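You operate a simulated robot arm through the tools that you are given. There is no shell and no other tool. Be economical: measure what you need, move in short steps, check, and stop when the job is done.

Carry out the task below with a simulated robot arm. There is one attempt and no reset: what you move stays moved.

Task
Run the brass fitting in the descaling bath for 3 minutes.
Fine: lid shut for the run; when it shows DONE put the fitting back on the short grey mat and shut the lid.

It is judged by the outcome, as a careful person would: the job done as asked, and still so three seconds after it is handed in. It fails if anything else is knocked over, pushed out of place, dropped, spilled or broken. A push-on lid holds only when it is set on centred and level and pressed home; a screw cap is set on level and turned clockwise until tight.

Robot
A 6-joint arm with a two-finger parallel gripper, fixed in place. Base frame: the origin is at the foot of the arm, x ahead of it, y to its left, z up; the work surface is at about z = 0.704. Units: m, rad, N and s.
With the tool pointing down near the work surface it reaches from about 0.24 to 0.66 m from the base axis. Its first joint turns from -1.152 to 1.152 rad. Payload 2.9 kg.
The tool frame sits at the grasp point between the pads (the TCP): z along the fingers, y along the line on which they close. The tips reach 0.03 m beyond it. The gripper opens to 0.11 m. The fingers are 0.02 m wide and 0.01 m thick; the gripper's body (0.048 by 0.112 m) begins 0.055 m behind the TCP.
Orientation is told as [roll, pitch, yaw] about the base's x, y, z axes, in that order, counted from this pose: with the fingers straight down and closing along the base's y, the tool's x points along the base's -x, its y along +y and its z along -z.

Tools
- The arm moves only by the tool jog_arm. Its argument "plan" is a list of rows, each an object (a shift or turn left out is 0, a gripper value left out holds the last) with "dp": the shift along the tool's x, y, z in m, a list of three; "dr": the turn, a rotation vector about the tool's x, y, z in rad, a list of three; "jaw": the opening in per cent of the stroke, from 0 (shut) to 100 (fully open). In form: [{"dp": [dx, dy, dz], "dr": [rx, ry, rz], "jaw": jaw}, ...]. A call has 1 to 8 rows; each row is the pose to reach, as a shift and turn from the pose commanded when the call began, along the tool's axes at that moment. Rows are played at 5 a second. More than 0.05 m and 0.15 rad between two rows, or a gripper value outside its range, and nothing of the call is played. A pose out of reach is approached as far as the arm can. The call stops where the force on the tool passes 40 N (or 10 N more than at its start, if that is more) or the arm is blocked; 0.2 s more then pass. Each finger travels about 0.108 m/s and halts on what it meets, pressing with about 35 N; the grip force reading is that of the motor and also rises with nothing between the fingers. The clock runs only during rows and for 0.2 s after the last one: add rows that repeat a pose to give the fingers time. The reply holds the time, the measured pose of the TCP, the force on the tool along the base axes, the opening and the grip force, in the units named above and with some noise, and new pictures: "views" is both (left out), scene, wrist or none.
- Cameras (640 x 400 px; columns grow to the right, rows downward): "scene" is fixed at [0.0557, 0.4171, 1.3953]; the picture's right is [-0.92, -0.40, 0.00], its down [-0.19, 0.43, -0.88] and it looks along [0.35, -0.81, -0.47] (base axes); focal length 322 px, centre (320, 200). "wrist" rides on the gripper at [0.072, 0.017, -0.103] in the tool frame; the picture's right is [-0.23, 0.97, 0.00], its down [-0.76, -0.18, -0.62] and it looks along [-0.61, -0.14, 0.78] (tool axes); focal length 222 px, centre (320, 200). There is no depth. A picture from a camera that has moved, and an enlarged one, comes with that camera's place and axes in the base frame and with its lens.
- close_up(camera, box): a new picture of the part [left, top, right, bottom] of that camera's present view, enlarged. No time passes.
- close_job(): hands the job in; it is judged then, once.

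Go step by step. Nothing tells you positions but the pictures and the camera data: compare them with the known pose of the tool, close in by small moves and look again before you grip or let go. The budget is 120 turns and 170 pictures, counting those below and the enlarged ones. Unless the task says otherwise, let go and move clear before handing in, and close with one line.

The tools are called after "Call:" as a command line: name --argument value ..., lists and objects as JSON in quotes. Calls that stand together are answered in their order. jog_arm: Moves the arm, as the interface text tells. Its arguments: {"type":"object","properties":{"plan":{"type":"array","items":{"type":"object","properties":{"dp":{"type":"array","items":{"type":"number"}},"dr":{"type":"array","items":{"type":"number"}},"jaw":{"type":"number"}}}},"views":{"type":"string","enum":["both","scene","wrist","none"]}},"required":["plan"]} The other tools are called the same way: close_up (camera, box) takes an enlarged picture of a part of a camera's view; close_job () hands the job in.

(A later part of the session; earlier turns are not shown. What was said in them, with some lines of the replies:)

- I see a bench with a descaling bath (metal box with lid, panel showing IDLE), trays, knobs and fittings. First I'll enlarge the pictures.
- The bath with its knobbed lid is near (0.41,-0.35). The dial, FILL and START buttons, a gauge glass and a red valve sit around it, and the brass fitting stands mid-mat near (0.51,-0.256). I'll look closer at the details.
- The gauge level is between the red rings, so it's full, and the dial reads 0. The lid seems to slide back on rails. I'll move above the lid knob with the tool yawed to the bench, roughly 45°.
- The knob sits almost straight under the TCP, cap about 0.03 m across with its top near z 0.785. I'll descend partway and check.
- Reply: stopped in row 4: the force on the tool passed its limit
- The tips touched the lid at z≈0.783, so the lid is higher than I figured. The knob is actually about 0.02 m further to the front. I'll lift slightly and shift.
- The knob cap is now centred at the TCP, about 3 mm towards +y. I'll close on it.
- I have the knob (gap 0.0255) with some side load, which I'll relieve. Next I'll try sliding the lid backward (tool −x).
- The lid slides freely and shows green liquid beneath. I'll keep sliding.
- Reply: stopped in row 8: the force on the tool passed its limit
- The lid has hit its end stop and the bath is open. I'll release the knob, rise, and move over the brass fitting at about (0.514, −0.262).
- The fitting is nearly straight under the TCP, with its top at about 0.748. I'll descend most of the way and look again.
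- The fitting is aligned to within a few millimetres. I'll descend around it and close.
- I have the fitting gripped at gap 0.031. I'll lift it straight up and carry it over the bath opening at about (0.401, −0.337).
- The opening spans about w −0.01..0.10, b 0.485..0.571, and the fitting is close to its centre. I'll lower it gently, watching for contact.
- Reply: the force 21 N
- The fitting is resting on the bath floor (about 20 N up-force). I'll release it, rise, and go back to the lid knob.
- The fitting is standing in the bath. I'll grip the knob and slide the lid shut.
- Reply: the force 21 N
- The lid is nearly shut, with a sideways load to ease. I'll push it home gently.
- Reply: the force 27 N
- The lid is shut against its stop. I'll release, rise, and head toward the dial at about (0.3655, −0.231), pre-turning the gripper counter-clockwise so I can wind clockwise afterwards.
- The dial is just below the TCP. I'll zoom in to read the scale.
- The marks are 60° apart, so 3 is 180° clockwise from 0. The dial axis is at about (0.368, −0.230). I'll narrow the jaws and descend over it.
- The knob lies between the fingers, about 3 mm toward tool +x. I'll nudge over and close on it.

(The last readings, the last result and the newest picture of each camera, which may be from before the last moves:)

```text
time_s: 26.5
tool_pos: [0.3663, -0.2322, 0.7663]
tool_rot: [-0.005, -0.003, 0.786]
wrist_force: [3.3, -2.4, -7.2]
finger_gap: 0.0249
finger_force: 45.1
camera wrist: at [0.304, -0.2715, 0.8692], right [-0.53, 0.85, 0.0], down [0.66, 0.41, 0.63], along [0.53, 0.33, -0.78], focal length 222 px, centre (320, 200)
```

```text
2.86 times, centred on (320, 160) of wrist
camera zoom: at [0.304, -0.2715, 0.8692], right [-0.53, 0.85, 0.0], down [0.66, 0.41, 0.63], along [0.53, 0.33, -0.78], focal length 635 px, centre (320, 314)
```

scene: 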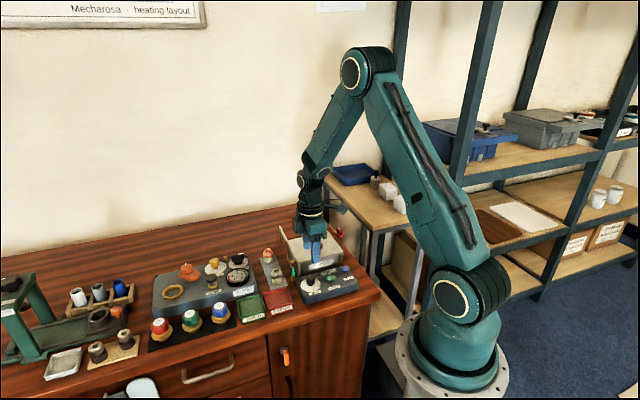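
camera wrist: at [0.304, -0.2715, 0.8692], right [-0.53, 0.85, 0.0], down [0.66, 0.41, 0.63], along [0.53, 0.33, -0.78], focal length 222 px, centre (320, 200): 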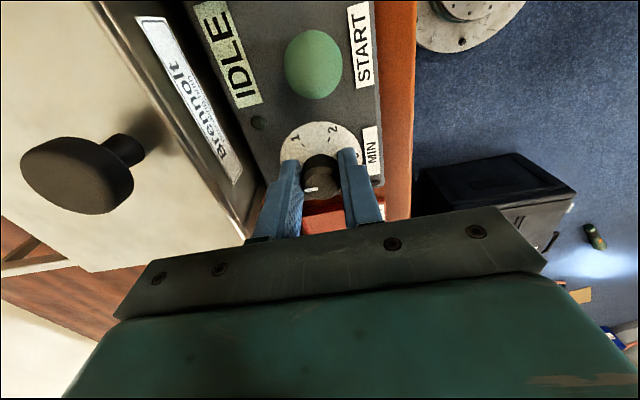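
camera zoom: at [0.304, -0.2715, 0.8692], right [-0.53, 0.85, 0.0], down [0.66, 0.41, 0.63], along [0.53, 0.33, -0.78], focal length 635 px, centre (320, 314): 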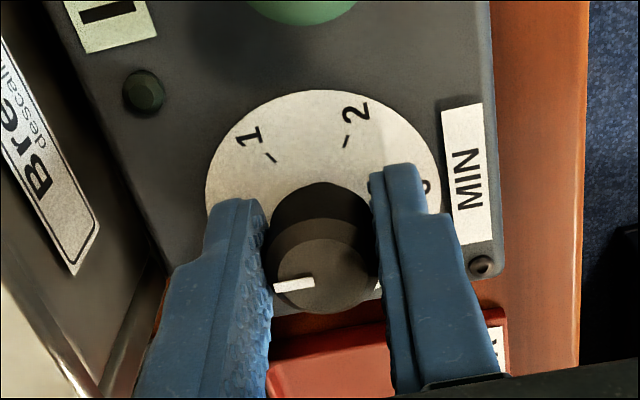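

I have the dial firmly (gap 0.025). I'll turn clockwise in stages.

Call:
jog_arm --plan '[{"dr": [0, 0, 0.13]}, {"dr": [0, 0, 0.26]}, {"dr": [0, 0, 0.39]}, {"dr": [0, 0, 0.52]}, {"dr": [0, 0, 0.65]}, {"dr": [0, 0, 0.78]}, {"dr": [0, 0, 0.91]}, {"dr": [0, 0, 1.04]}]' --views "wrist"

Call:
close_up --camera "wrist" --box '[250, 90, 390, 230]'

```text
time_s: 28.3
tool_pos: [0.3656, -0.2303, 0.768]
tool_rot: [0.004, -0.001, -0.253]
wrist_force: [-3.5, 23.5, -14.8]
finger_gap: 0.0246
finger_force: 45.3
camera wrist: at [0.3008, -0.1955, 0.8695], right [0.47, 0.89, 0.0], down [0.69, -0.37, 0.62], along [0.55, -0.29, -0.78], focal length 222 px, centre (320, 200)
```

wrist: 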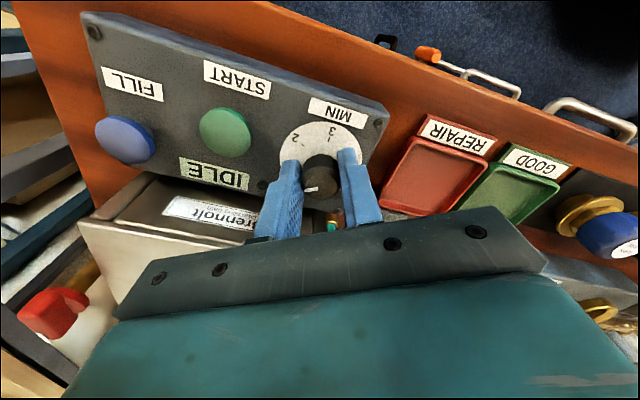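

```text
2.86 times, centred on (320, 160) of wrist
camera zoom: at [0.3008, -0.1955, 0.8695], right [0.47, 0.89, 0.0], down [0.69, -0.37, 0.62], along [0.55, -0.29, -0.78], focal length 635 px, centre (320, 314)
```

zoom: 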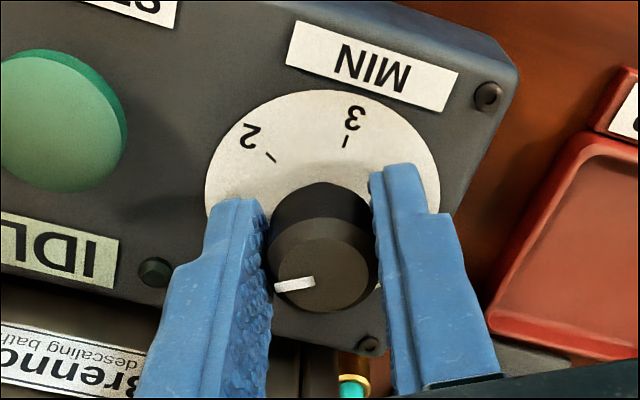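

The dial turns with the grip and now sits around 1. I'll continue, easing the side load.

Call:
jog_arm --plan '[{"dp": [0, 0.002, 0.001], "dr": [0, 0, 0.13]}, {"dp": [0, 0.002, 0.001], "dr": [0, 0, 0.26]}, {"dp": [0, 0.002, 0.001], "dr": [0, 0, 0.39]}, {"dp": [0, 0.002, 0.001], "dr": [0, 0, 0.52]}, {"dp": [0, 0.002, 0.001], "dr": [0, 0, 0.65]}, {"dp": [0, 0.002, 0.001], "dr": [0, 0, 0.78]}, {"dp": [0, 0.002, 0.001], "dr": [0, 0, 0.91]}, {"dp": [0, 0.002, 0.001], "dr": [0, 0, 1.04]}]' --views "wrist"

Call:
close_up --camera "wrist" --box '[250, 90, 390, 230]'

```text
time_s: 29.6
tool_pos: [0.3671, -0.2284, 0.7674]
tool_rot: [0.008, 0.002, -0.947]
wrist_force: [-1.2, 2.9, 5.8]
finger_gap: 0.0247
finger_force: 45.1
stopped in row 6: the force on the tool passed its limit (the readings are from after the stop); the commanded pose is now the measured one
camera wrist: at [0.339, -0.1599, 0.8696], right [0.92, 0.38, 0.01], down [0.3, -0.72, 0.62], along [0.24, -0.57, -0.78], focal length 222 px, centre (320, 200)
```

wrist: 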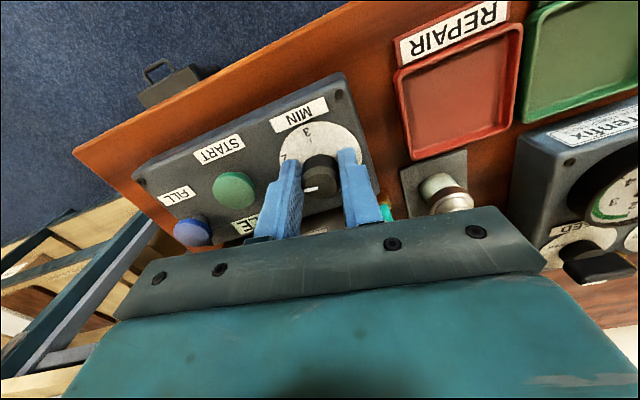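

```text
2.86 times, centred on (320, 160) of wrist
camera zoom: at [0.339, -0.1599, 0.8696], right [0.92, 0.38, 0.01], down [0.3, -0.72, 0.62], along [0.24, -0.57, -0.78], focal length 635 px, centre (320, 314)
```

zoom: 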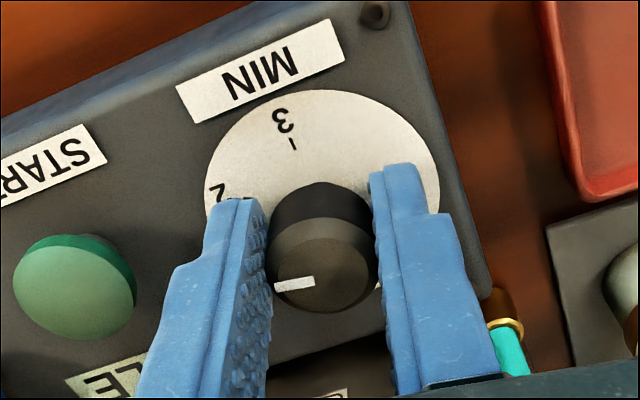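

The call stopped on a force spike with the dial at about 99° of 180°, and the load is now relaxed. I'll continue turning.

Call:
jog_arm --plan '[{"dr": [0, 0, 0.12]}, {"dr": [0, 0, 0.24]}, {"dr": [0, 0, 0.36]}, {"dr": [0, 0, 0.48]}, {"dr": [0, 0, 0.6]}, {"dr": [0, 0, 0.72]}]' --views "none"

```text
time_s: 31.0
tool_pos: [0.3686, -0.2285, 0.7679]
tool_rot: [0.01, 0.007, -1.666]
wrist_force: [19.1, 16.8, -2.2]
finger_gap: 0.0247
finger_force: 45.2
```

I've turned 2.45 rad so far. I'll ease the load and go most of the remaining way.

Call:
jog_arm --plan '[{"dp": [0.0015, 0.002, 0]}, {"dp": [0.0015, 0.002, 0], "dr": [0, 0, 0.12]}, {"dp": [0.0015, 0.002, 0], "dr": [0, 0, 0.24]}, {"dp": [0.0015, 0.002, 0], "dr": [0, 0, 0.36]}, {"dp": [0.0015, 0.002, 0], "dr": [0, 0, 0.48]}, {"dp": [0.0015, 0.002, 0], "dr": [0, 0, 0.6]}, {"dp": [0.0015, 0.002, 0], "dr": [0, 0, 0.68]}, {"dp": [0.0015, 0.002, 0], "dr": [0, 0, 0.68]}]' --views "wrist"

Call:
close_up --camera "wrist" --box '[250, 90, 390, 230]'

Call:
close_up --camera "scene" --box '[280, 230, 360, 310]'

```text
time_s: 32.8
tool_pos: [0.3699, -0.2294, 0.7667]
tool_rot: [0.005, 0.004, -2.35]
wrist_force: [4.3, -3.0, 25.3]
finger_gap: 0.0246
finger_force: 45.3
camera wrist: at [0.4338, -0.1889, 0.8699], right [0.53, -0.85, 0.0], down [-0.67, -0.42, 0.62], along [-0.52, -0.33, -0.79], focal length 222 px, centre (320, 200)
```

wrist: 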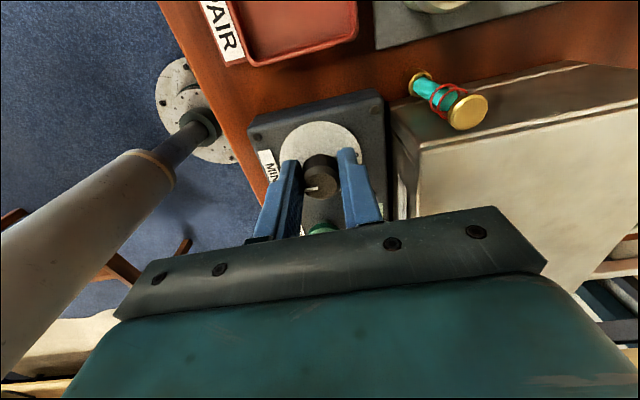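

```text
2.86 times, centred on (320, 160) of wrist
camera zoom: at [0.4338, -0.1889, 0.8699], right [0.53, -0.85, 0.0], down [-0.67, -0.42, 0.62], along [-0.52, -0.33, -0.79], focal length 635 px, centre (320, 314)
```

zoom: 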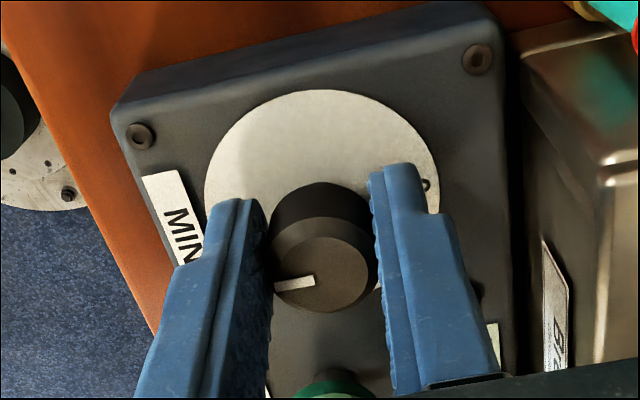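

```text
5.00 times, centred on (320, 270) of scene
camera zoom: at [0.0555, 0.4172, 1.3952], right [-0.92, -0.4, 0.0], down [-0.19, 0.43, -0.88], along [0.35, -0.81, -0.47], focal length 1613 px, centre (320, -150)
```

zoom: 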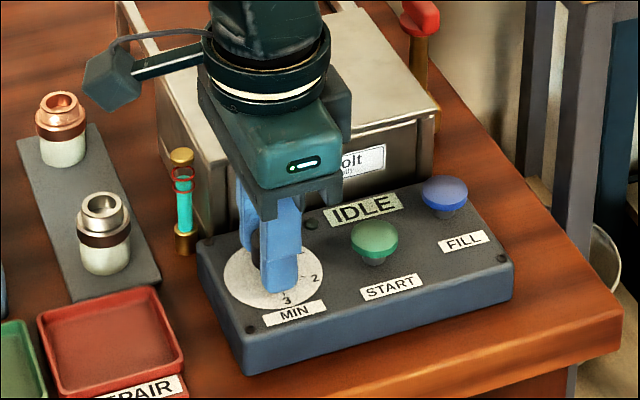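

The turn is complete (3.136 rad). I'll release straight and rise to read the dial.

Call:
jog_arm --plan '[{"dp": [0, 0, 0], "jaw": 30}, {"dp": [0, 0, 0], "jaw": 40}, {"dp": [0, 0, -0.03]}, {"dp": [0, 0, -0.07]}, {"dp": [0, 0, -0.1]}, {"dp": [0, 0, -0.1]}]' --views "none"

Call:
close_up --camera "wrist" --box '[270, 70, 370, 150]'

Call:
close_up --camera "scene" --box '[295, 265, 345, 300]'

```text
time_s: 34.2
tool_pos: [0.3683, -0.2291, 0.8667]
tool_rot: [0.0, 0.008, -2.349]
wrist_force: [0.5, -0.9, -0.1]
finger_gap: 0.044
finger_force: 0.1
```

```text
5.00 times, centred on (320, 110) of wrist
camera zoom: at [0.4317, -0.1903, 0.9699], right [0.53, -0.85, 0.0], down [-0.66, -0.42, 0.62], along [-0.52, -0.33, -0.79], focal length 1111 px, centre (320, 650)
```

zoom: 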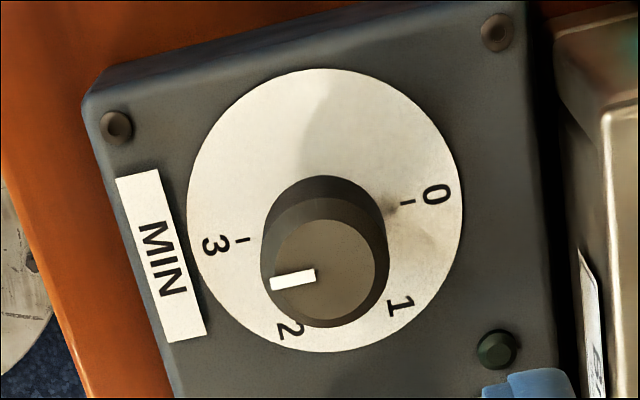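

```text
11.43 times, centred on (320, 282) of scene
camera zoom: at [0.0557, 0.4171, 1.3953], right [-0.92, -0.4, 0.0], down [-0.19, 0.43, -0.88], along [0.35, -0.81, -0.47], focal length 3686 px, centre (320, -743)
```

zoom: 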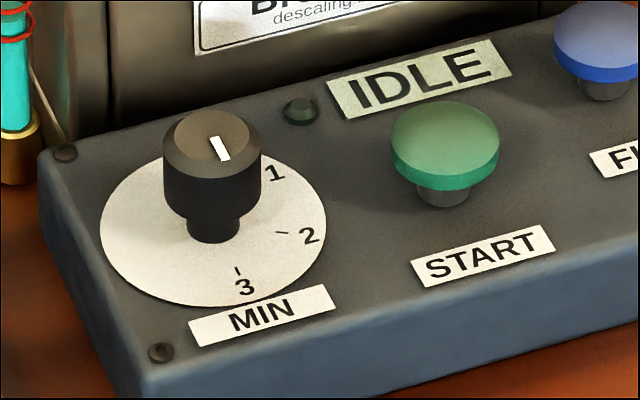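

The pointer lines up with 3. Next I'll close the fingers and move over START at about (0.3165, −0.263), unwinding the wrist as I go.

Call:
jog_arm --plan '[{"dp": [-0.01, -0.002, 0], "dr": [0, 0, -0.14], "jaw": 0}, {"dp": [-0.02, -0.004, 0], "dr": [0, 0, -0.28]}, {"dp": [-0.03, -0.006, 0], "dr": [0, 0, -0.42]}, {"dp": [-0.04, -0.008, 0], "dr": [0, 0, -0.56]}, {"dp": [-0.05, -0.01, 0], "dr": [0, 0, -0.7]}, {"dp": [-0.061, -0.013, 0], "dr": [0, 0, -0.84]}, {"dp": [-0.061, -0.013, 0], "dr": [0, 0, -0.98]}, {"dp": [-0.061, -0.013, 0], "dr": [0, 0, -1.12]}]' --views "none"

Call:
jog_arm --plan '[{"dr": [0, 0, -0.14]}, {"dr": [0, 0, -0.28]}, {"dr": [0, 0, -0.42]}, {"dr": [0, 0, -0.44]}]' --views "wrist"

Call:
close_up --camera "scene" --box '[280, 210, 370, 310]'

```text
time_s: 36.0
tool_pos: [0.3179, -0.2612, 0.8666]
tool_rot: [0.005, 0.002, -1.226]
wrist_force: [0.0, 1.0, 0.7]
finger_gap: 0.0
finger_force: 34.9
```

```text
time_s: 37.0
tool_pos: [0.3175, -0.2626, 0.8667]
tool_rot: [0.006, -0.002, -0.787]
wrist_force: [0.4, -0.6, -0.1]
finger_gap: 0.0001
finger_force: 35.5
camera wrist: at [0.2784, -0.1988, 0.9683], right [0.85, 0.53, 0.01], down [0.41, -0.67, 0.62], along [0.33, -0.53, -0.78], focal length 222 px, centre (320, 200)
```

wrist: 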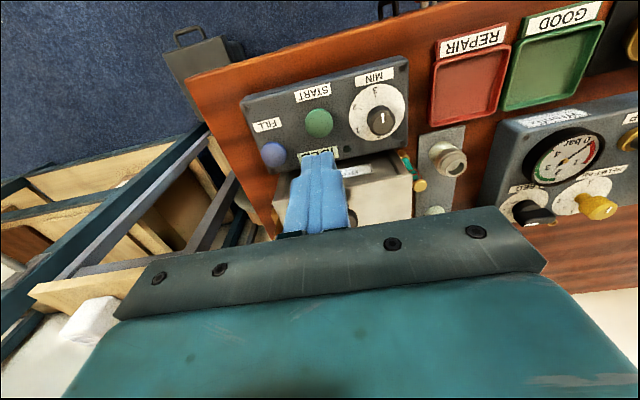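

```text
4.00 times, centred on (325, 260) of scene
camera zoom: at [0.0557, 0.4171, 1.3953], right [-0.92, -0.4, 0.0], down [-0.19, 0.43, -0.88], along [0.35, -0.81, -0.47], focal length 1290 px, centre (300, -40)
```

zoom: 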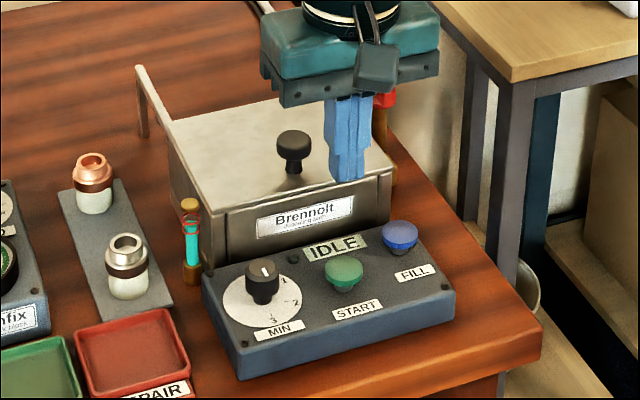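

START is directly under the fingertips. I'll press down gently and come back up.

Call:
jog_arm --plan '[{"dp": [0, 0, 0.04]}, {"dp": [0, 0, 0.07]}, {"dp": [0, 0, 0.08]}, {"dp": [0, 0, 0.085]}, {"dp": [0, 0, 0.088]}]' --views "wrist"

Call:
close_up --camera "scene" --box '[280, 220, 370, 310]'

```text
time_s: 38.2
tool_pos: [0.3167, -0.2611, 0.7764]
tool_rot: [0.008, -0.001, -0.788]
wrist_force: [0.6, 2.0, 3.1]
finger_gap: 0.0
finger_force: 35.1
camera wrist: at [0.2787, -0.198, 0.8789], right [0.85, 0.53, 0.01], down [0.41, -0.67, 0.62], along [0.33, -0.53, -0.78], focal length 222 px, centre (320, 200)
```

wrist: 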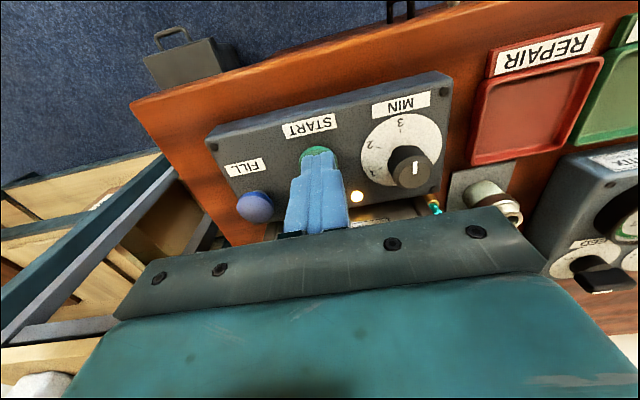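

```text
4.44 times, centred on (325, 265) of scene
camera zoom: at [0.0557, 0.4172, 1.3952], right [-0.92, -0.4, 0.0], down [-0.19, 0.43, -0.88], along [0.35, -0.81, -0.47], focal length 1433 px, centre (298, -89)
```

zoom: 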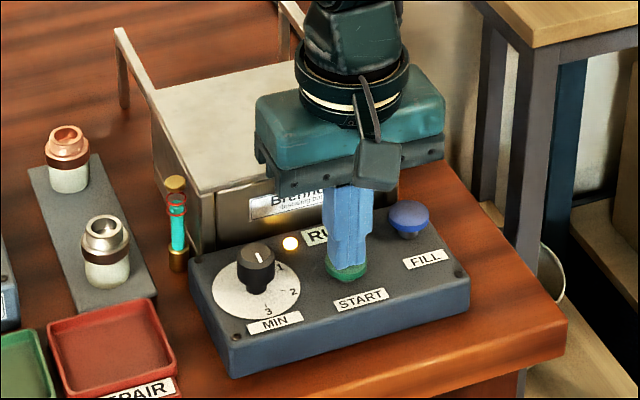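

The lamp is lit and the display starts with "RU…". I'll rise and check the run.

Call:
jog_arm --plan '[{"dp": [0, 0, -0.03]}, {"dp": [0, 0, -0.07]}, {"dp": [0, 0, -0.11]}, {"dp": [0, 0, -0.11]}, {"dp": [0, 0, -0.11]}, {"dp": [0, 0, -0.11]}, {"dp": [0, 0, -0.11]}, {"dp": [0, 0, -0.11]}]' --views "none"

Call:
close_up --camera "scene" --box '[280, 220, 370, 310]'

```text
time_s: 40.0
tool_pos: [0.3162, -0.2612, 0.8887]
tool_rot: [0.006, 0.0, -0.789]
wrist_force: [0.0, 0.2, 0.3]
finger_gap: 0.0
finger_force: 34.8
```

```text
4.44 times, centred on (325, 265) of scene
camera zoom: at [0.0557, 0.4171, 1.3953], right [-0.92, -0.4, 0.0], down [-0.19, 0.43, -0.88], along [0.35, -0.81, -0.47], focal length 1433 px, centre (298, -89)
```

zoom: 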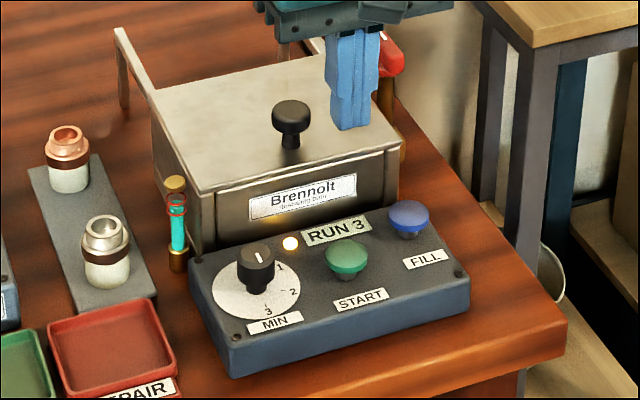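

The display reads RUN 3. While waiting I'll position above the lid knob with open jaws.

Call:
jog_arm --plan '[{"dp": [-0.03, 0.002, 0], "jaw": 50}, {"dp": [-0.06, 0.004, 0]}, {"dp": [-0.08, 0.006, 0]}, {"dp": [-0.08, 0.006, 0]}, {"dp": [-0.08, 0.006, 0]}, {"dp": [-0.08, 0.006, 0]}, {"dp": [-0.08, 0.006, 0]}, {"dp": [-0.08, 0.006, 0]}]' --views "none"

Call:
jog_arm --plan '[{"dp": [0, 0, 0]}, {"dp": [0, 0, 0]}, {"dp": [0, 0, 0]}, {"dp": [0, 0, 0]}, {"dp": [0, 0, 0]}, {"dp": [0, 0, 0]}, {"dp": [0, 0, 0]}, {"dp": [0, 0, 0]}]' --views "none"

Call:
jog_arm --plan '[{"dp": [0, 0, 0]}, {"dp": [0, 0, 0]}, {"dp": [0, 0, 0]}, {"dp": [0, 0, 0]}, {"dp": [0, 0, 0]}, {"dp": [0, 0, 0]}, {"dp": [0, 0, 0]}, {"dp": [0, 0, 0]}]' --views "none"

Call:
jog_arm --plan '[{"dp": [0, 0, 0]}, {"dp": [0, 0, 0]}, {"dp": [0, 0, 0]}, {"dp": [0, 0, 0]}, {"dp": [0, 0, 0]}, {"dp": [0, 0, 0]}, {"dp": [0, 0, 0]}, {"dp": [0, 0, 0]}]' --views "wrist"

Call:
close_up --camera "scene" --box '[280, 220, 370, 310]'

```text
time_s: 41.8
tool_pos: [0.3785, -0.3134, 0.889]
tool_rot: [0.007, -0.003, -0.789]
wrist_force: [0.2, -0.3, 0.4]
finger_gap: 0.0548
finger_force: 0.1
```

```text
time_s: 43.6
tool_pos: [0.3783, -0.3155, 0.8896]
tool_rot: [0.006, -0.001, -0.789]
wrist_force: [0.8, -0.1, 0.4]
finger_gap: 0.0547
finger_force: 0.1
```

```text
time_s: 45.4
tool_pos: [0.3779, -0.3148, 0.8883]
tool_rot: [0.007, -0.002, -0.788]
wrist_force: [-0.1, 0.2, -0.3]
finger_gap: 0.0552
finger_force: 0.1
```

```text
time_s: 47.2
tool_pos: [0.3788, -0.3137, 0.889]
tool_rot: [0.008, -0.002, -0.788]
wrist_force: [-0.3, 0.1, 0.4]
finger_gap: 0.0551
finger_force: 0.1
camera wrist: at [0.3394, -0.2518, 0.9909], right [0.85, 0.53, 0.01], down [0.41, -0.67, 0.62], along [0.33, -0.53, -0.78], focal length 222 px, centre (320, 200)
```

wrist: 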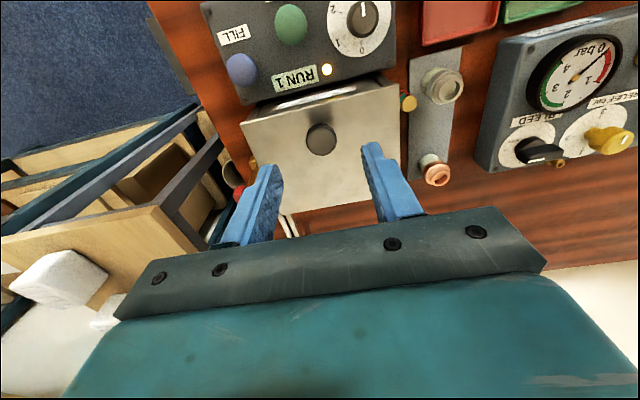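

```text
4.44 times, centred on (325, 265) of scene
camera zoom: at [0.0557, 0.4171, 1.3953], right [-0.92, -0.4, 0.0], down [-0.19, 0.43, -0.88], along [0.35, -0.81, -0.47], focal length 1433 px, centre (298, -89)
```

zoom: 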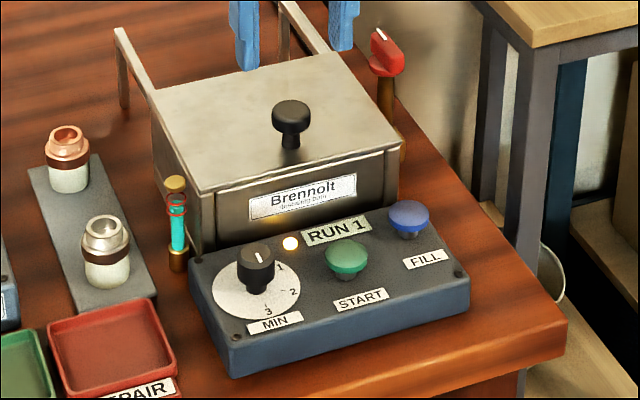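

The display reads RUN 1, so a minute passes in about 4 s. I'll wait a bit more.

Call:
jog_arm --plan '[{"dp": [0, 0, 0]}, {"dp": [0, 0, 0]}, {"dp": [0, 0, 0]}, {"dp": [0, 0, 0]}, {"dp": [0, 0, 0]}, {"dp": [0, 0, 0]}, {"dp": [0, 0, 0]}, {"dp": [0, 0, 0]}]' --views "none"

Call:
jog_arm --plan '[{"dp": [0, 0, 0]}, {"dp": [0, 0, 0]}, {"dp": [0, 0, 0]}, {"dp": [0, 0, 0]}, {"dp": [0, 0, 0]}, {"dp": [0, 0, 0]}, {"dp": [0, 0, 0]}, {"dp": [0, 0, 0]}]' --views "none"

Call:
close_up --camera "scene" --box '[280, 220, 370, 310]'

```text
time_s: 49.0
tool_pos: [0.379, -0.3145, 0.8884]
tool_rot: [0.006, -0.003, -0.79]
wrist_force: [-0.1, -0.6, 0.5]
finger_gap: 0.0551
finger_force: 0.0
```

```text
time_s: 50.8
tool_pos: [0.3786, -0.3152, 0.8875]
tool_rot: [0.007, -0.002, -0.791]
wrist_force: [-0.1, -0.2, 0.6]
finger_gap: 0.055
finger_force: 0.0
```

```text
4.44 times, centred on (325, 265) of scene
camera zoom: at [0.0557, 0.4171, 1.3953], right [-0.92, -0.4, 0.0], down [-0.19, 0.43, -0.88], along [0.35, -0.81, -0.47], focal length 1433 px, centre (298, -89)
```

zoom: 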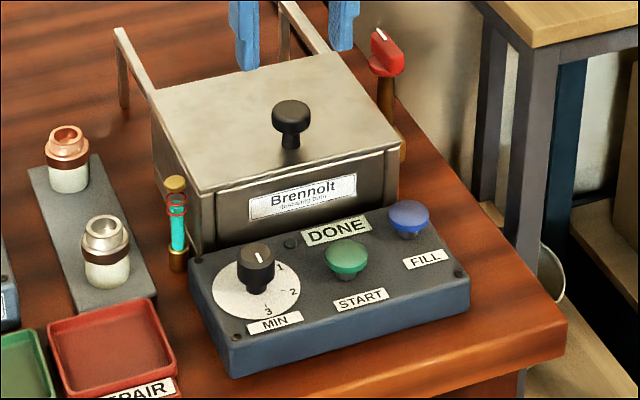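

The display shows DONE. I'll descend, grip the knob, and slide the lid open again.

Call:
jog_arm --plan '[{"dp": [0.002, 0, 0.035], "dr": [0.005, -0.005, 0]}, {"dp": [0.002, 0, 0.069], "dr": [0.005, -0.005, 0]}, {"dp": [0.002, 0, 0.069], "dr": [0.005, -0.005, 0]}, {"dp": [0.002, 0, 0.069], "dr": [0.005, -0.005, 0], "jaw": 30}, {"dp": [0.002, 0, 0.069], "dr": [0.005, -0.005, 0], "jaw": 10}, {"dp": [0.002, 0, 0.069], "dr": [0.005, -0.005, 0], "jaw": 10}]' --views "wrist"

```text
time_s: 52.2
tool_pos: [0.3777, -0.315, 0.8174]
tool_rot: [0.0, -0.007, -0.788]
wrist_force: [0.9, -1.1, -4.5]
finger_gap: 0.0261
finger_force: 44.9
camera wrist: at [0.3392, -0.2507, 0.9197], right [0.85, 0.53, 0.0], down [0.41, -0.66, 0.63], along [0.33, -0.53, -0.78], focal length 222 px, centre (320, 200)
```

wrist: 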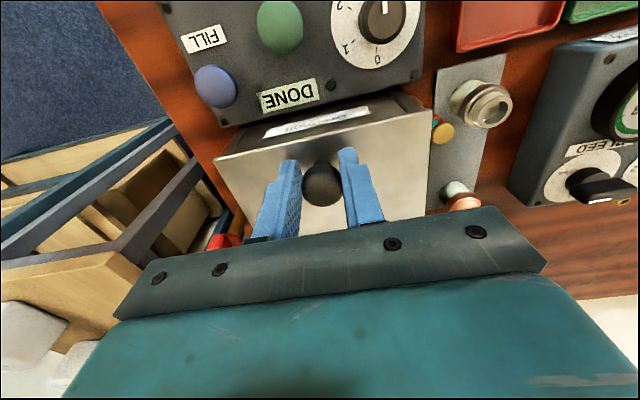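

The knob is gripped cleanly. I'll slide the lid back about 0.103 m.

Call:
jog_arm --plan '[{"dp": [-0.012, 0, 0]}, {"dp": [-0.025, 0, 0]}, {"dp": [-0.038, 0, 0]}, {"dp": [-0.05, 0, 0]}, {"dp": [-0.062, 0, 0]}, {"dp": [-0.072, 0, 0]}, {"dp": [-0.082, 0, 0]}, {"dp": [-0.088, 0, 0]}]' --views "none"

Call:
jog_arm --plan '[{"dp": [-0.006, 0, 0]}, {"dp": [-0.011, 0, 0]}, {"dp": [-0.015, 0, 0]}, {"dp": [-0.017, 0, 0]}]' --views "wrist"

Call:
close_up --camera "scene" --box '[260, 180, 360, 290]'

```text
time_s: 54.0
tool_pos: [0.4377, -0.3748, 0.8167]
tool_rot: [0.002, -0.006, -0.787]
wrist_force: [7.6, 8.9, -16.9]
finger_gap: 0.0258
finger_force: 45.1
```

```text
time_s: 55.0
tool_pos: [0.4519, -0.3874, 0.8181]
tool_rot: [0.0, -0.002, -0.79]
wrist_force: [2.8, 4.1, -24.3]
finger_gap: 0.0263
finger_force: 44.8
camera wrist: at [0.4124, -0.3236, 0.9202], right [0.85, 0.52, 0.0], down [0.41, -0.66, 0.63], along [0.33, -0.53, -0.78], focal length 222 px, centre (320, 200)
```

wrist: 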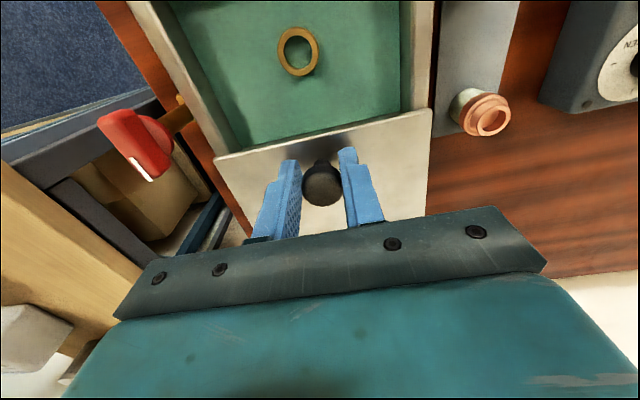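

```text
3.64 times, centred on (310, 235) of scene
camera zoom: at [0.0561, 0.4169, 1.3953], right [-0.92, -0.4, 0.0], down [-0.19, 0.43, -0.88], along [0.35, -0.81, -0.47], focal length 1173 px, centre (356, 73)
```

zoom: 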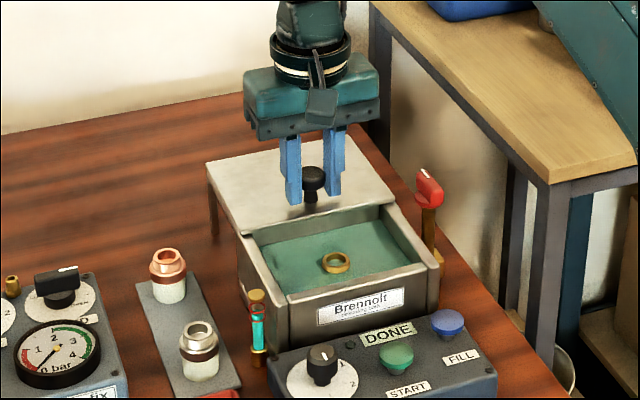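

The lid is open and the fitting hasn't moved. I'll release and move back over the fitting.

Call:
jog_arm --plan '[{"dp": [0, 0, 0], "jaw": 40}, {"dp": [0, 0, 0], "jaw": 50}, {"dp": [0, 0, -0.02]}, {"dp": [0.03, 0.001, -0.025]}, {"dp": [0.064, 0.001, -0.025]}, {"dp": [0.064, 0.001, 0.0]}, {"dp": [0.064, 0.001, 0.0]}]' --views "wrist"

Call:
close_up --camera "scene" --box '[260, 180, 360, 290]'

```text
time_s: 56.6
tool_pos: [0.4048, -0.3419, 0.8202]
tool_rot: [0.001, -0.006, -0.79]
wrist_force: [-0.4, 0.4, 0.4]
finger_gap: 0.055
finger_force: 0.1
camera wrist: at [0.3669, -0.278, 0.9218], right [0.85, 0.53, 0.0], down [0.41, -0.66, 0.63], along [0.33, -0.53, -0.78], focal length 222 px, centre (320, 200)
```

wrist: 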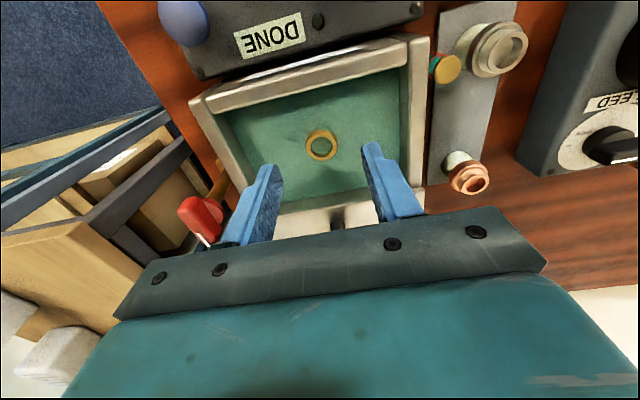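

```text
3.64 times, centred on (310, 235) of scene
camera zoom: at [0.0557, 0.4171, 1.3953], right [-0.92, -0.4, 0.0], down [-0.19, 0.43, -0.88], along [0.35, -0.81, -0.47], focal length 1173 px, centre (356, 73)
```

zoom: 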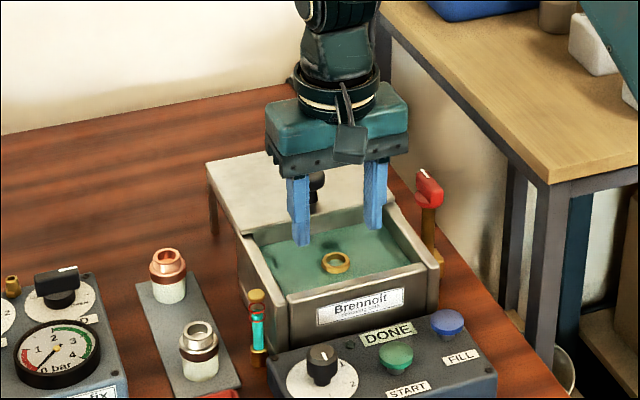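

The fitting is centred under the jaws. I'll descend to the previous height and grip it.

Call:
jog_arm --plan '[{"dp": [0, 0, 0.03]}, {"dp": [0, 0, 0.055]}, {"dp": [0, 0, 0.066]}, {"dp": [0, 0, 0.066]}, {"dp": [0, 0, 0.066], "jaw": 35}, {"dp": [0, 0, 0.066], "jaw": 15}, {"dp": [0, 0, 0.066], "jaw": 15}, {"dp": [0, 0, 0.066], "jaw": 15}]' --views "wrist"

```text
time_s: 58.4
tool_pos: [0.4075, -0.3415, 0.7528]
tool_rot: [0.001, -0.007, -0.789]
wrist_force: [-0.2, 0.5, 1.2]
finger_gap: 0.0308
finger_force: 34.6
camera wrist: at [0.3693, -0.2775, 0.8547], right [0.85, 0.53, 0.0], down [0.41, -0.66, 0.63], along [0.33, -0.53, -0.78], focal length 222 px, centre (320, 200)
```

wrist: 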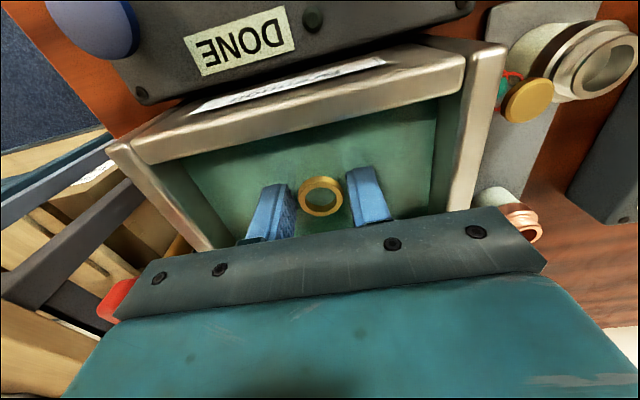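

The fitting is gripped. I'll lift it clear and carry it back above its spot on the grey mat.

Call:
jog_arm --plan '[{"dp": [0, 0, -0.03]}, {"dp": [0, 0, -0.07]}, {"dp": [0, 0, -0.117]}, {"dp": [0, 0, -0.117]}, {"dp": [-0.007, 0.045, -0.117]}, {"dp": [-0.014, 0.09, -0.117]}, {"dp": [-0.022, 0.132, -0.117]}, {"dp": [-0.022, 0.132, -0.117]}]' --views "wrist"

Call:
close_up --camera "scene" --box '[240, 180, 350, 290]'

```text
time_s: 60.2
tool_pos: [0.516, -0.2607, 0.8721]
tool_rot: [0.0, -0.009, -0.789]
wrist_force: [0.3, 0.4, -1.2]
finger_gap: 0.0307
finger_force: 34.7
camera wrist: at [0.4769, -0.1964, 0.9738], right [0.85, 0.52, 0.0], down [0.41, -0.66, 0.63], along [0.33, -0.53, -0.78], focal length 222 px, centre (320, 200)
```

wrist: 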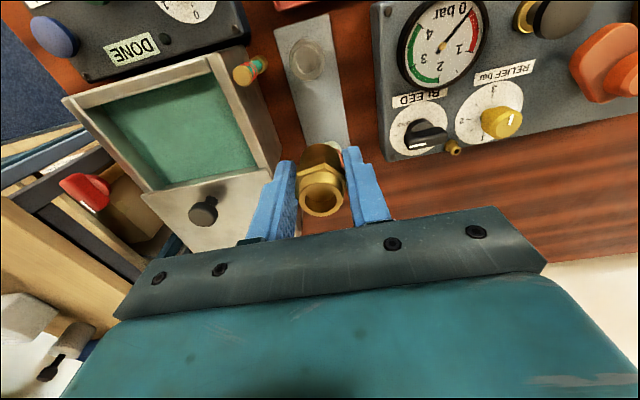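

```text
3.64 times, centred on (295, 235) of scene
camera zoom: at [0.0557, 0.4172, 1.3953], right [-0.92, -0.4, 0.0], down [-0.19, 0.43, -0.88], along [0.35, -0.81, -0.47], focal length 1173 px, centre (411, 73)
```

zoom: 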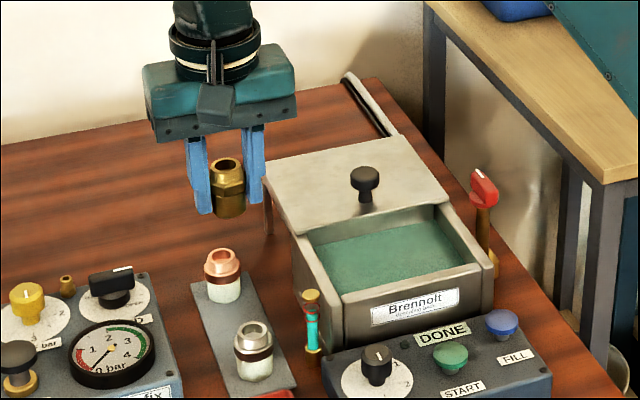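

The fitting is clean. I'll lower it onto its spot between the other two.

Call:
jog_arm --plan '[{"dp": [-0.002, -0.001, 0.04]}, {"dp": [-0.002, -0.001, 0.08]}, {"dp": [-0.002, -0.001, 0.11]}, {"dp": [-0.002, -0.001, 0.122]}, {"dp": [-0.002, -0.001, 0.128]}, {"dp": [-0.002, -0.001, 0.131]}, {"dp": [-0.002, -0.001, 0.133]}, {"dp": [-0.002, -0.001, 0.133]}]' --views "wrist"

Call:
close_up --camera "scene" --box '[240, 200, 330, 290]'

```text
time_s: 62.0
tool_pos: [0.5173, -0.2674, 0.7376]
tool_rot: [0.002, -0.007, -0.789]
wrist_force: [0.1, 0.0, -0.5]
finger_gap: 0.0307
finger_force: 35.0
camera wrist: at [0.4785, -0.2033, 0.8405], right [0.85, 0.53, 0.0], down [0.41, -0.66, 0.63], along [0.33, -0.53, -0.78], focal length 222 px, centre (320, 200)
```

wrist: 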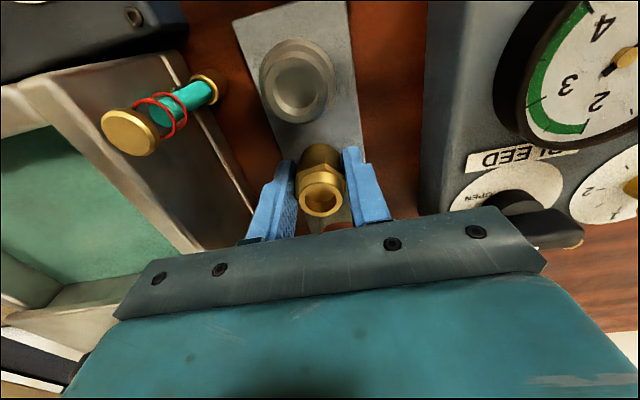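

```text
4.44 times, centred on (285, 245) of scene
camera zoom: at [0.0557, 0.4171, 1.3953], right [-0.92, -0.4, 0.0], down [-0.19, 0.43, -0.88], along [0.35, -0.81, -0.47], focal length 1433 px, centre (476, 0)
```

zoom: 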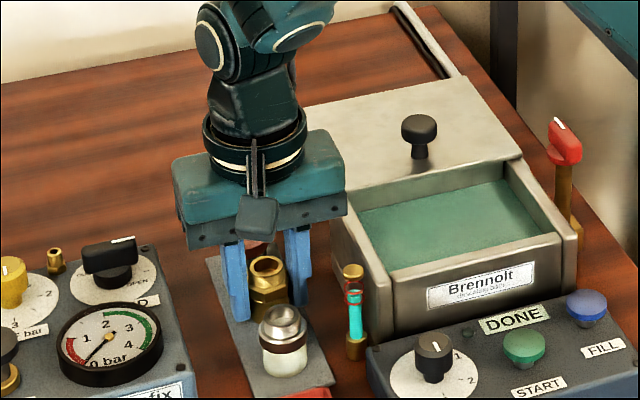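

There's no contact yet. I'll shift 3 mm forward and lower slowly until it touches the mat.

Call:
jog_arm --plan '[{"dp": [0.003, 0, 0]}, {"dp": [0.003, 0, 0.001]}, {"dp": [0.003, 0, 0.002]}, {"dp": [0.003, 0, 0.003]}]' --views "none"

```text
time_s: 63.0
tool_pos: [0.5158, -0.2662, 0.7376]
tool_rot: [0.005, -0.011, -0.788]
wrist_force: [-5.1, 3.8, 27.3]
finger_gap: 0.0313
finger_force: 35.2
```

It's in contact with the mat. I'll relieve the push, release, and rise.

Call:
jog_arm --plan '[{"dp": [0, 0, -0.002]}, {"dp": [0, 0, -0.002]}, {"dp": [0, 0, -0.002], "jaw": 40}, {"dp": [0, 0, -0.002], "jaw": 52}, {"dp": [0, 0, -0.002], "jaw": 52}, {"dp": [0, 0, -0.04]}, {"dp": [0, 0, -0.09]}, {"dp": [0, 0, -0.13]}]' --views "wrist"

Call:
close_up --camera "scene" --box '[240, 200, 330, 290]'

```text
time_s: 64.8
tool_pos: [0.513, -0.2639, 0.8632]
tool_rot: [0.002, -0.006, -0.789]
wrist_force: [0.3, -0.2, -0.4]
finger_gap: 0.0574
finger_force: 0.1
camera wrist: at [0.4751, -0.2, 0.9655], right [0.85, 0.53, 0.0], down [0.41, -0.66, 0.63], along [0.33, -0.53, -0.78], focal length 222 px, centre (320, 200)
```

wrist: 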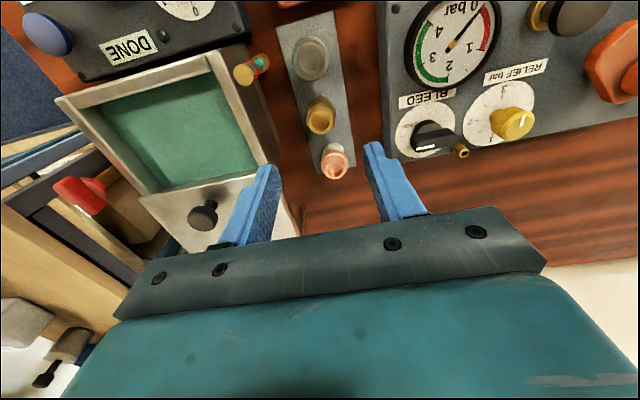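

```text
4.44 times, centred on (285, 245) of scene
camera zoom: at [0.0557, 0.4171, 1.3953], right [-0.92, -0.4, 0.0], down [-0.19, 0.43, -0.88], along [0.35, -0.81, -0.47], focal length 1433 px, centre (476, 0)
```

zoom: 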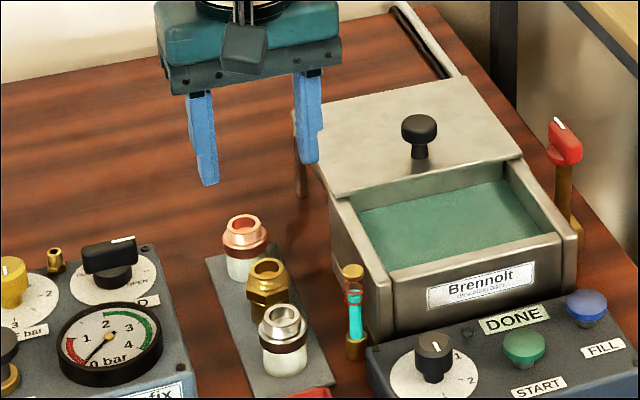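

The fitting is back on the mat, upright in line with the others. I'll go to the lid knob now.

Call:
jog_arm --plan '[{"dp": [-0.01, -0.04, -0.01]}, {"dp": [-0.025, -0.085, -0.01]}, {"dp": [-0.043, -0.13, -0.01]}, {"dp": [-0.043, -0.13, -0.01]}, {"dp": [-0.043, -0.13, 0.025]}, {"dp": [-0.043, -0.13, 0.043]}, {"dp": [-0.043, -0.13, 0.043]}]' --views "wrist"

```text
time_s: 66.4
tool_pos: [0.4524, -0.3844, 0.8204]
tool_rot: [0.002, -0.008, -0.789]
wrist_force: [-0.3, 0.1, 1.3]
finger_gap: 0.0572
finger_force: 0.1
camera wrist: at [0.4144, -0.3214, 0.923], right [0.85, 0.53, 0.0], down [0.41, -0.66, 0.63], along [0.33, -0.53, -0.78], focal length 222 px, centre (320, 200)
```

wrist: 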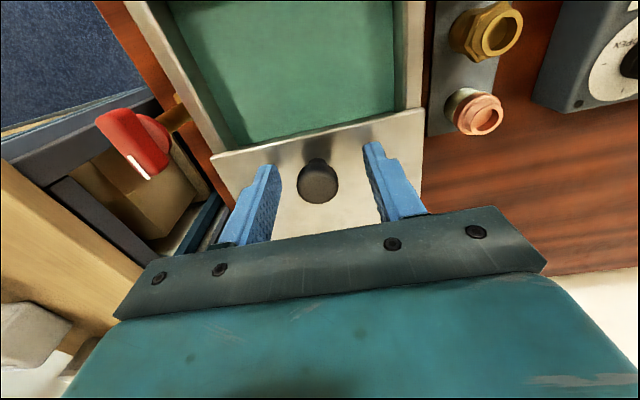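

The knob is between the jaws. I'll grip it and slide the lid shut.

Call:
jog_arm --plan '[{"dp": [0, -0.002, 0.001], "jaw": 30}, {"dp": [0, -0.002, 0.001], "jaw": 10}, {"dp": [0, -0.002, 0.001], "jaw": 10}, {"dp": [0.02, -0.002, 0.001]}, {"dp": [0.04, -0.002, 0.001]}, {"dp": [0.06, -0.002, 0.001]}, {"dp": [0.08, -0.002, 0.001]}, {"dp": [0.08, -0.002, 0.001]}]' --views "none"

Call:
jog_arm --plan '[{"dp": [0.008, 0.001, 0]}, {"dp": [0.014, 0.001, 0]}, {"dp": [0.019, 0.001, 0]}, {"dp": [0.023, 0.001, 0]}, {"dp": [0.027, 0.001, 0]}, {"dp": [0.03, 0.001, 0]}, {"dp": [0.032, 0.001, 0]}]' --views "wrist"

Call:
close_up --camera "scene" --box '[280, 190, 360, 290]'

```text
time_s: 68.2
tool_pos: [0.3942, -0.3298, 0.8209]
tool_rot: [0.004, -0.007, -0.786]
wrist_force: [-1.9, 0.1, 4.8]
finger_gap: 0.0261
finger_force: 45.1
```

```text
time_s: 69.8
tool_pos: [0.3744, -0.31, 0.8238]
tool_rot: [-0.001, -0.015, -0.792]
wrist_force: [6.8, -23.5, 2.0]
finger_gap: 0.0252
finger_force: 44.4
camera wrist: at [0.3342, -0.2453, 0.9243], right [0.85, 0.52, 0.0], down [0.4, -0.66, 0.64], along [0.34, -0.54, -0.77], focal length 222 px, centre (320, 200)
```

wrist: 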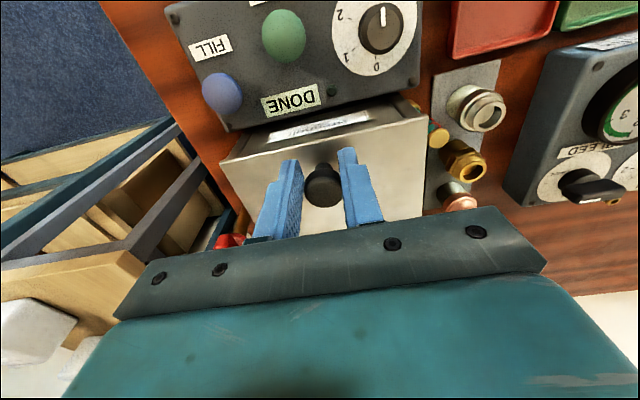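

```text
4.00 times, centred on (320, 240) of scene
camera zoom: at [0.0558, 0.4167, 1.3954], right [-0.92, -0.4, 0.0], down [-0.19, 0.43, -0.88], along [0.35, -0.81, -0.47], focal length 1290 px, centre (320, 40)
```

zoom: 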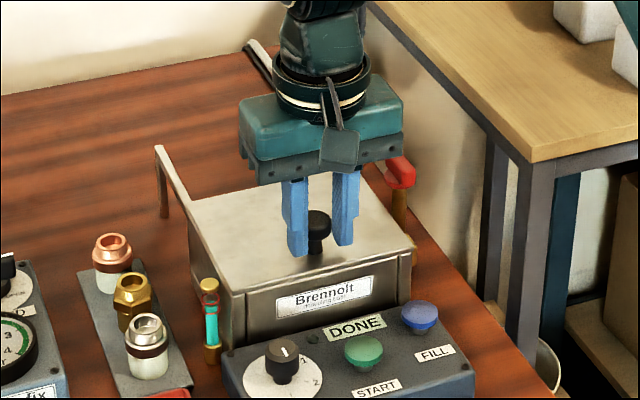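

The lid is home against its stop, as before. I'll ease the push, release and move clear.

Call:
jog_arm --plan '[{"dp": [-0.003, 0, 0], "jaw": 26}, {"dp": [-0.003, 0, 0], "jaw": 50}, {"dp": [-0.003, 0, 0], "jaw": 50}, {"dp": [-0.003, 0, -0.04]}, {"dp": [-0.003, 0, -0.09]}, {"dp": [-0.003, 0, -0.13]}, {"dp": [-0.003, 0, -0.16]}]'

Call:
close_up --camera "scene" --box '[240, 210, 370, 310]'

```text
time_s: 71.4
tool_pos: [0.3755, -0.3147, 0.9806]
tool_rot: [0.001, -0.006, -0.79]
wrist_force: [0.4, -0.4, -0.2]
finger_gap: 0.055
finger_force: 0.0
camera wrist: at [0.3367, -0.2494, 1.0817], right [0.85, 0.53, 0.0], down [0.41, -0.66, 0.63], along [0.33, -0.53, -0.78], focal length 222 px, centre (320, 200)
```

scene: 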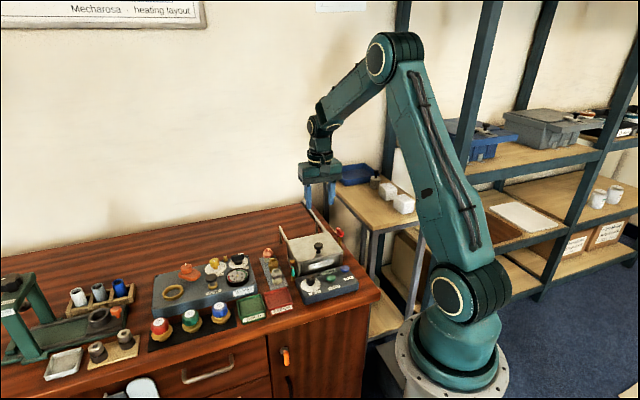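
wrist: 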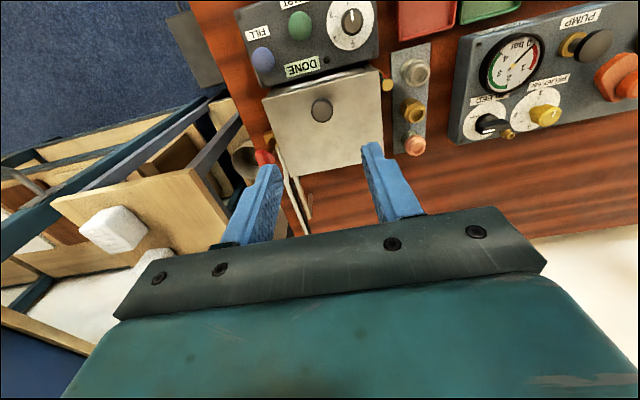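

```text
4.00 times, centred on (305, 260) of scene
camera zoom: at [0.0557, 0.4172, 1.3953], right [-0.92, -0.4, 0.0], down [-0.19, 0.43, -0.88], along [0.35, -0.81, -0.47], focal length 1290 px, centre (380, -40)
```

zoom: 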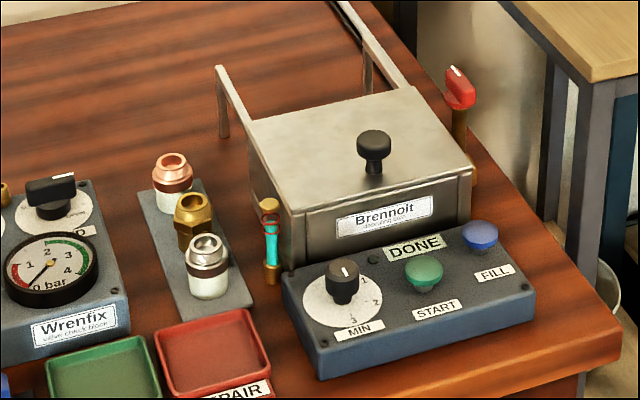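

The lid is shut, the display shows DONE, and the cleaned brass fitting stands on the grey mat. The arm is clear and nothing else has been disturbed, so I'm handing in.

Call:
close_job

```text
The job is handed in.
```

The brass fitting ran in the descaling bath for 3 minutes with the lid shut; at DONE I put it back on the short grey mat and shut the lid.
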